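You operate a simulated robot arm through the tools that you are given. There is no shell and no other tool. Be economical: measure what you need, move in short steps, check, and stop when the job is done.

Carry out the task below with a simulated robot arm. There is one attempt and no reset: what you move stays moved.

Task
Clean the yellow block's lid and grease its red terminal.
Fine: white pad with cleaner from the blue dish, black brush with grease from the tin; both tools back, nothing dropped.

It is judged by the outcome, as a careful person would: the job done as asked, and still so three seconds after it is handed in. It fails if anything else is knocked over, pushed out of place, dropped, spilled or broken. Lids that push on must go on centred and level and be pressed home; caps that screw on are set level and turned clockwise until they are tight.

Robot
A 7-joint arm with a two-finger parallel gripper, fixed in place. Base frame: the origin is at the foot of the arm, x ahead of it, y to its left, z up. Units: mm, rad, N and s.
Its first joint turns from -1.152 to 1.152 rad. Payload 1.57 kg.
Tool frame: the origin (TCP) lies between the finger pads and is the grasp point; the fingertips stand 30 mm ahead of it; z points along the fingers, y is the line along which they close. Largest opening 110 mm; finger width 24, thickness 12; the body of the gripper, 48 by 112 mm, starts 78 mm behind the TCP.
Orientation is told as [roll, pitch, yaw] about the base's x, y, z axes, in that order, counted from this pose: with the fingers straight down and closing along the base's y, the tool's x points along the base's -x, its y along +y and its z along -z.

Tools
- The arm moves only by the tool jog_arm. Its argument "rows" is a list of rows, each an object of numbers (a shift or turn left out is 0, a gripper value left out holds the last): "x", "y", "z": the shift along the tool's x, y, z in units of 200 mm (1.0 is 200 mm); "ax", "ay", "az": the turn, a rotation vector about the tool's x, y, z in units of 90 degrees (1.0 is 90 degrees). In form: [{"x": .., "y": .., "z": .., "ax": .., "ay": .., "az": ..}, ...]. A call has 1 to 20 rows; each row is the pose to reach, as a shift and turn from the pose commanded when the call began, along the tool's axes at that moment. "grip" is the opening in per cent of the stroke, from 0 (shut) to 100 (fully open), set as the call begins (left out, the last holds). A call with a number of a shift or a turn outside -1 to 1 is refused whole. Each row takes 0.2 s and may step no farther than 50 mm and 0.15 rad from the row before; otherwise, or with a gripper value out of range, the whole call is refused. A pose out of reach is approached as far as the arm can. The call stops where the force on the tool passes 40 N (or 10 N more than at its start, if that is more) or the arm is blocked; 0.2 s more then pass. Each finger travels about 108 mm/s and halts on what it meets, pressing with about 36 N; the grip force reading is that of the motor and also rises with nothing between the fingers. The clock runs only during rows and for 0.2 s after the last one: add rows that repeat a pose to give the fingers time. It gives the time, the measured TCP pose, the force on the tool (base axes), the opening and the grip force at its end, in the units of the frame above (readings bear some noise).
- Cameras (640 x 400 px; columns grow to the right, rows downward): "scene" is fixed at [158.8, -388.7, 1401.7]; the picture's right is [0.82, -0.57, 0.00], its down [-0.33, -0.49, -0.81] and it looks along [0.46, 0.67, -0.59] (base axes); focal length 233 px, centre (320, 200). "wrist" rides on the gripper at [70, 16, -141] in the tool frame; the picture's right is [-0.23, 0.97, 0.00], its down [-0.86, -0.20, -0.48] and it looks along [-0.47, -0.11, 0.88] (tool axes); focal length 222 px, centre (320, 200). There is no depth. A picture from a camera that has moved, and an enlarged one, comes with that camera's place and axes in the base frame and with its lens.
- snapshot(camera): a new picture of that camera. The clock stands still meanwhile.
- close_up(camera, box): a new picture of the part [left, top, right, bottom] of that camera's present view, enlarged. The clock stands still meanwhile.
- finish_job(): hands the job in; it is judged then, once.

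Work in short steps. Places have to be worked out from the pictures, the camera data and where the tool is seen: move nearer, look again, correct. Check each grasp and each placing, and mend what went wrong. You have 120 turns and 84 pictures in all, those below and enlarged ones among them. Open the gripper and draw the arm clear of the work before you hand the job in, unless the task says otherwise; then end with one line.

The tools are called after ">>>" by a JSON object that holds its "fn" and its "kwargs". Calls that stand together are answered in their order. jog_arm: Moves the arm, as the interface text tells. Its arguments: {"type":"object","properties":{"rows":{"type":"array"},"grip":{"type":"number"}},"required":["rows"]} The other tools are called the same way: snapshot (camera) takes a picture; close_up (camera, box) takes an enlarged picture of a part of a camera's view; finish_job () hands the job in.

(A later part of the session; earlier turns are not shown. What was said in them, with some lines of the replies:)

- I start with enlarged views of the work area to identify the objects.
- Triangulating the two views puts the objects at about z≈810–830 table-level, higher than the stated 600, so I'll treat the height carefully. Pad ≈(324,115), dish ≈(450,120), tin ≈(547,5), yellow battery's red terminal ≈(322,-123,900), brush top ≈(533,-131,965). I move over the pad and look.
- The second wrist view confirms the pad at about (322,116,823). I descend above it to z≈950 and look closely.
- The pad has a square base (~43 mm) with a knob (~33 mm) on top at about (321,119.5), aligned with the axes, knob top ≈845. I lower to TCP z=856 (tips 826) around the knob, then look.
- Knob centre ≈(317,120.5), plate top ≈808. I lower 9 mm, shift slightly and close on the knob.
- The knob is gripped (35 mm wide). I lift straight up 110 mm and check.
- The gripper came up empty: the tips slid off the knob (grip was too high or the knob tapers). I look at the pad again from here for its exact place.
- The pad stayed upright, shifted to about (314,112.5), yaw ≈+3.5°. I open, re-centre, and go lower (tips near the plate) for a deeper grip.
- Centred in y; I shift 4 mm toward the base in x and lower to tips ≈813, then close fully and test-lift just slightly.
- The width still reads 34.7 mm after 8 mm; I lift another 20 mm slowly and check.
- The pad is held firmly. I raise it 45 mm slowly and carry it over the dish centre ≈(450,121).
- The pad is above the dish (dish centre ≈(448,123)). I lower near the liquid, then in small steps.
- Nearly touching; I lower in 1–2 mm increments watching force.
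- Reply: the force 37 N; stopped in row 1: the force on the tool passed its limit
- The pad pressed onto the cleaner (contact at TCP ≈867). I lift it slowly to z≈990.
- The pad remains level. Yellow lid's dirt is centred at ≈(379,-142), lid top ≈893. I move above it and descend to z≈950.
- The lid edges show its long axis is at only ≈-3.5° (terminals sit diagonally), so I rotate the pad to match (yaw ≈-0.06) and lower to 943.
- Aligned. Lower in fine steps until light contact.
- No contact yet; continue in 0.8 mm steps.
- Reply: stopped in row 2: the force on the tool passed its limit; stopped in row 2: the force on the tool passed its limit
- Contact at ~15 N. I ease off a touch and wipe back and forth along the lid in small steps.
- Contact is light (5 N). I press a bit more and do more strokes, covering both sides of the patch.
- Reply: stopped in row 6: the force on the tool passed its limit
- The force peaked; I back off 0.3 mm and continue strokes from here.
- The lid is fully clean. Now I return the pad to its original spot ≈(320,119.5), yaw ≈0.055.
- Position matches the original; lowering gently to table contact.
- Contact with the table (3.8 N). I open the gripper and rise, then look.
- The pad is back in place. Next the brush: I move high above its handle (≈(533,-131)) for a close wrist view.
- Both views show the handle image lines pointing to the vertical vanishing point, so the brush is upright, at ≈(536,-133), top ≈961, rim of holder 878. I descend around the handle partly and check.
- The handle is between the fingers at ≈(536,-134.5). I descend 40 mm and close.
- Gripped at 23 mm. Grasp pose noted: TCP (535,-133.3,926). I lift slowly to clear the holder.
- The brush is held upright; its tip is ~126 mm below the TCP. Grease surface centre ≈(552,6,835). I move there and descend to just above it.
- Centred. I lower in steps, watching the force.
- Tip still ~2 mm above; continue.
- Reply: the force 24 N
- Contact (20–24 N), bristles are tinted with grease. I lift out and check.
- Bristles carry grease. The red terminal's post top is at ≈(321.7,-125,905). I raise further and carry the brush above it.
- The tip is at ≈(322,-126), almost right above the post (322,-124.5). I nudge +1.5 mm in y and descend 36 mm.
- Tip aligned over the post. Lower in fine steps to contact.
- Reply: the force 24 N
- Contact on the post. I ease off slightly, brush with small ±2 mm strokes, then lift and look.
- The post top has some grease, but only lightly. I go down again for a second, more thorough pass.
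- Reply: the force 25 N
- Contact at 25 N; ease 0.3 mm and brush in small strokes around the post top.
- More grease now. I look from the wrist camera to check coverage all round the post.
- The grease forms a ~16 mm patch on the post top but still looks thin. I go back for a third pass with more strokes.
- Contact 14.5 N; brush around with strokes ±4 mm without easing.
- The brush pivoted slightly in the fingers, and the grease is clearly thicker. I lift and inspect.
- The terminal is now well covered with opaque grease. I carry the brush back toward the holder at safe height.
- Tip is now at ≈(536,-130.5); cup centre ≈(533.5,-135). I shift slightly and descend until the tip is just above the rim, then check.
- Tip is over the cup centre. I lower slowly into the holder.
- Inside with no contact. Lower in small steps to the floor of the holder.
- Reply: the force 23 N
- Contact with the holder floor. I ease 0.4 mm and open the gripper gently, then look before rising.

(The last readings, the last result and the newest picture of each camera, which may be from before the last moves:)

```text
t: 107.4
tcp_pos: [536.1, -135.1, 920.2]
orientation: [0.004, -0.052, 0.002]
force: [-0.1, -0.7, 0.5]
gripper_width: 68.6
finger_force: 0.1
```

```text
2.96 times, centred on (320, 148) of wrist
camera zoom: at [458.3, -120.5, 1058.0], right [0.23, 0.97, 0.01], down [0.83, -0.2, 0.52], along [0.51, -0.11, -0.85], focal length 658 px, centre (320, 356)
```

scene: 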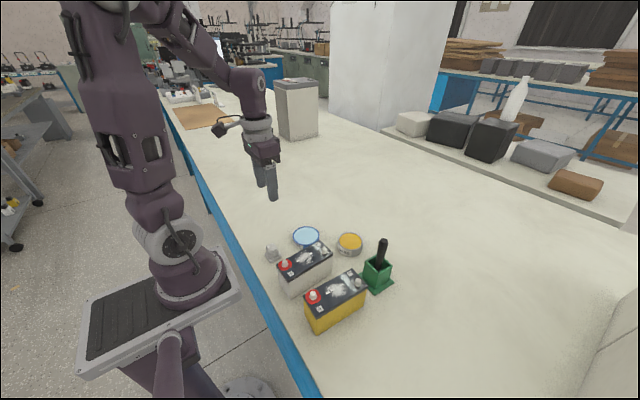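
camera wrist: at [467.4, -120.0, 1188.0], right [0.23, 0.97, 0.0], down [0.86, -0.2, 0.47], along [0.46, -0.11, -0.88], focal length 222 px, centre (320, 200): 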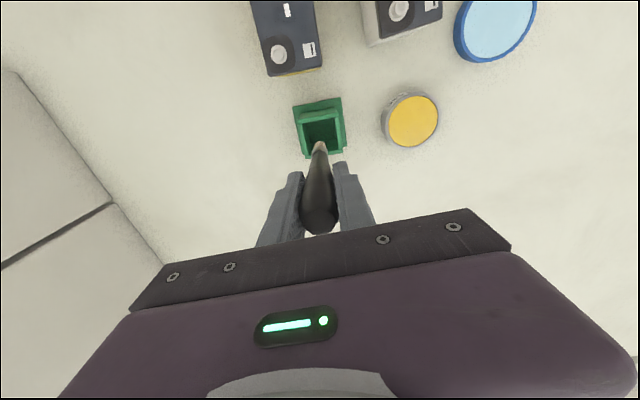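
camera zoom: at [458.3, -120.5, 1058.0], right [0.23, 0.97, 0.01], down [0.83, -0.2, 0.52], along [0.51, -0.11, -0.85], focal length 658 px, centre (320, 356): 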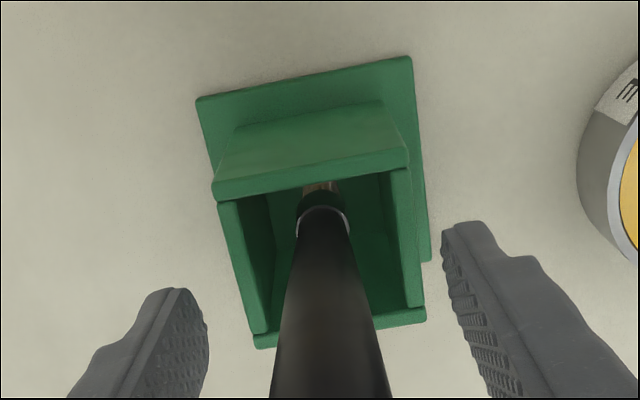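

The brush stands upright, released. I rise straight up and back away, restoring the tilt.

>>> {"fn": "jog_arm", "kwargs": {"rows": [{"x": -0.004, "z": -0.08}, {"x": -0.01, "z": -0.2}, {"x": -0.02, "z": -0.38}, {"x": -0.03, "z": -0.58}, {"x": -0.04, "z": -0.78}, {"x": -0.05, "z": -0.95}, {"x": -0.05, "z": -0.95, "ay": 0.033}]}}

>>> {"fn": "jog_arm", "kwargs": {"rows": [{"x": 0.15, "y": 0.1, "z": -0.1}, {"x": 0.3, "y": 0.25, "z": -0.2}, {"x": 0.45, "y": 0.4, "z": -0.3}, {"x": 0.6, "y": 0.5, "z": -0.35}, {"x": 0.75, "y": 0.6, "z": -0.35}, {"x": 0.75, "y": 0.6, "z": -0.35}]}}

>>> {"fn": "snapshot", "kwargs": {"camera": "scene"}}

>>> {"fn": "close_up", "kwargs": {"camera": "scene", "box": [250, 210, 410, 340]}}

```text
t: 109.0
tcp_pos: [534.6, -135.2, 1111.8]
orientation: [0.004, 0.0, 0.0]
force: [-1.3, 0.1, 0.1]
gripper_width: 68.3
finger_force: 0.0
```

```text
t: 110.4
tcp_pos: [384.5, -15.3, 1181.6]
orientation: [0.004, 0.0, 0.004]
force: [0.5, -0.4, -0.3]
gripper_width: 68.3
finger_force: 0.0
```

```text
13 pictures are left
```

scene: 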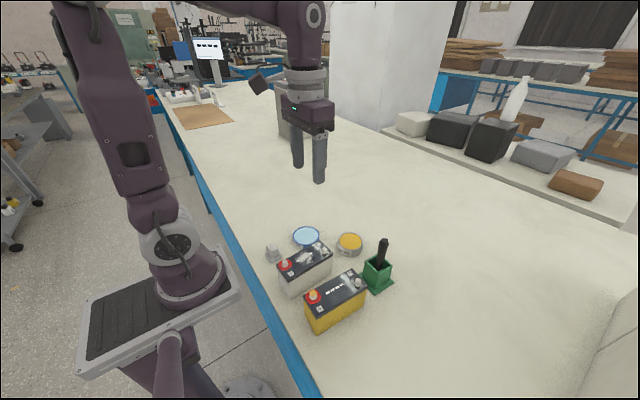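

```text
3.08 times, centred on (330, 275) of scene
camera zoom: at [158.8, -388.7, 1401.7], right [0.82, -0.57, 0.0], down [-0.33, -0.49, -0.81], along [0.46, 0.67, -0.59], focal length 718 px, centre (289, -31)
```

zoom: 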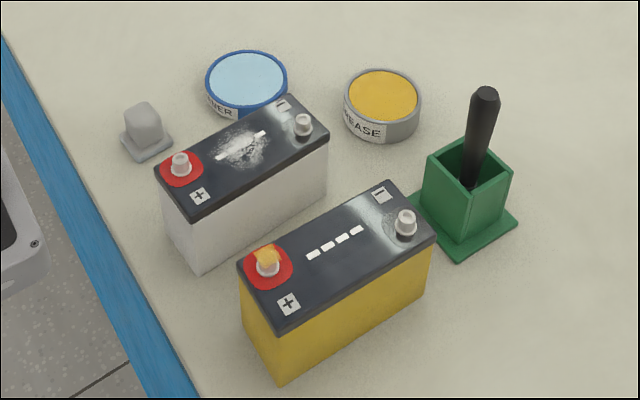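

The yellow lid is clean, its red terminal is greased, both tools are back, and everything else is where it was. The arm is clear with the gripper open, so I hand the job in.

>>> {"fn": "finish_job", "kwargs": {}}

```text
The job is handed in.
```

The yellow block's lid is clean and its red terminal is greased. The pad and brush are back in place, though the pad slipped out of the gripper on the first lift, landed upright about 8 mm off its spot, and was put back there at the end.
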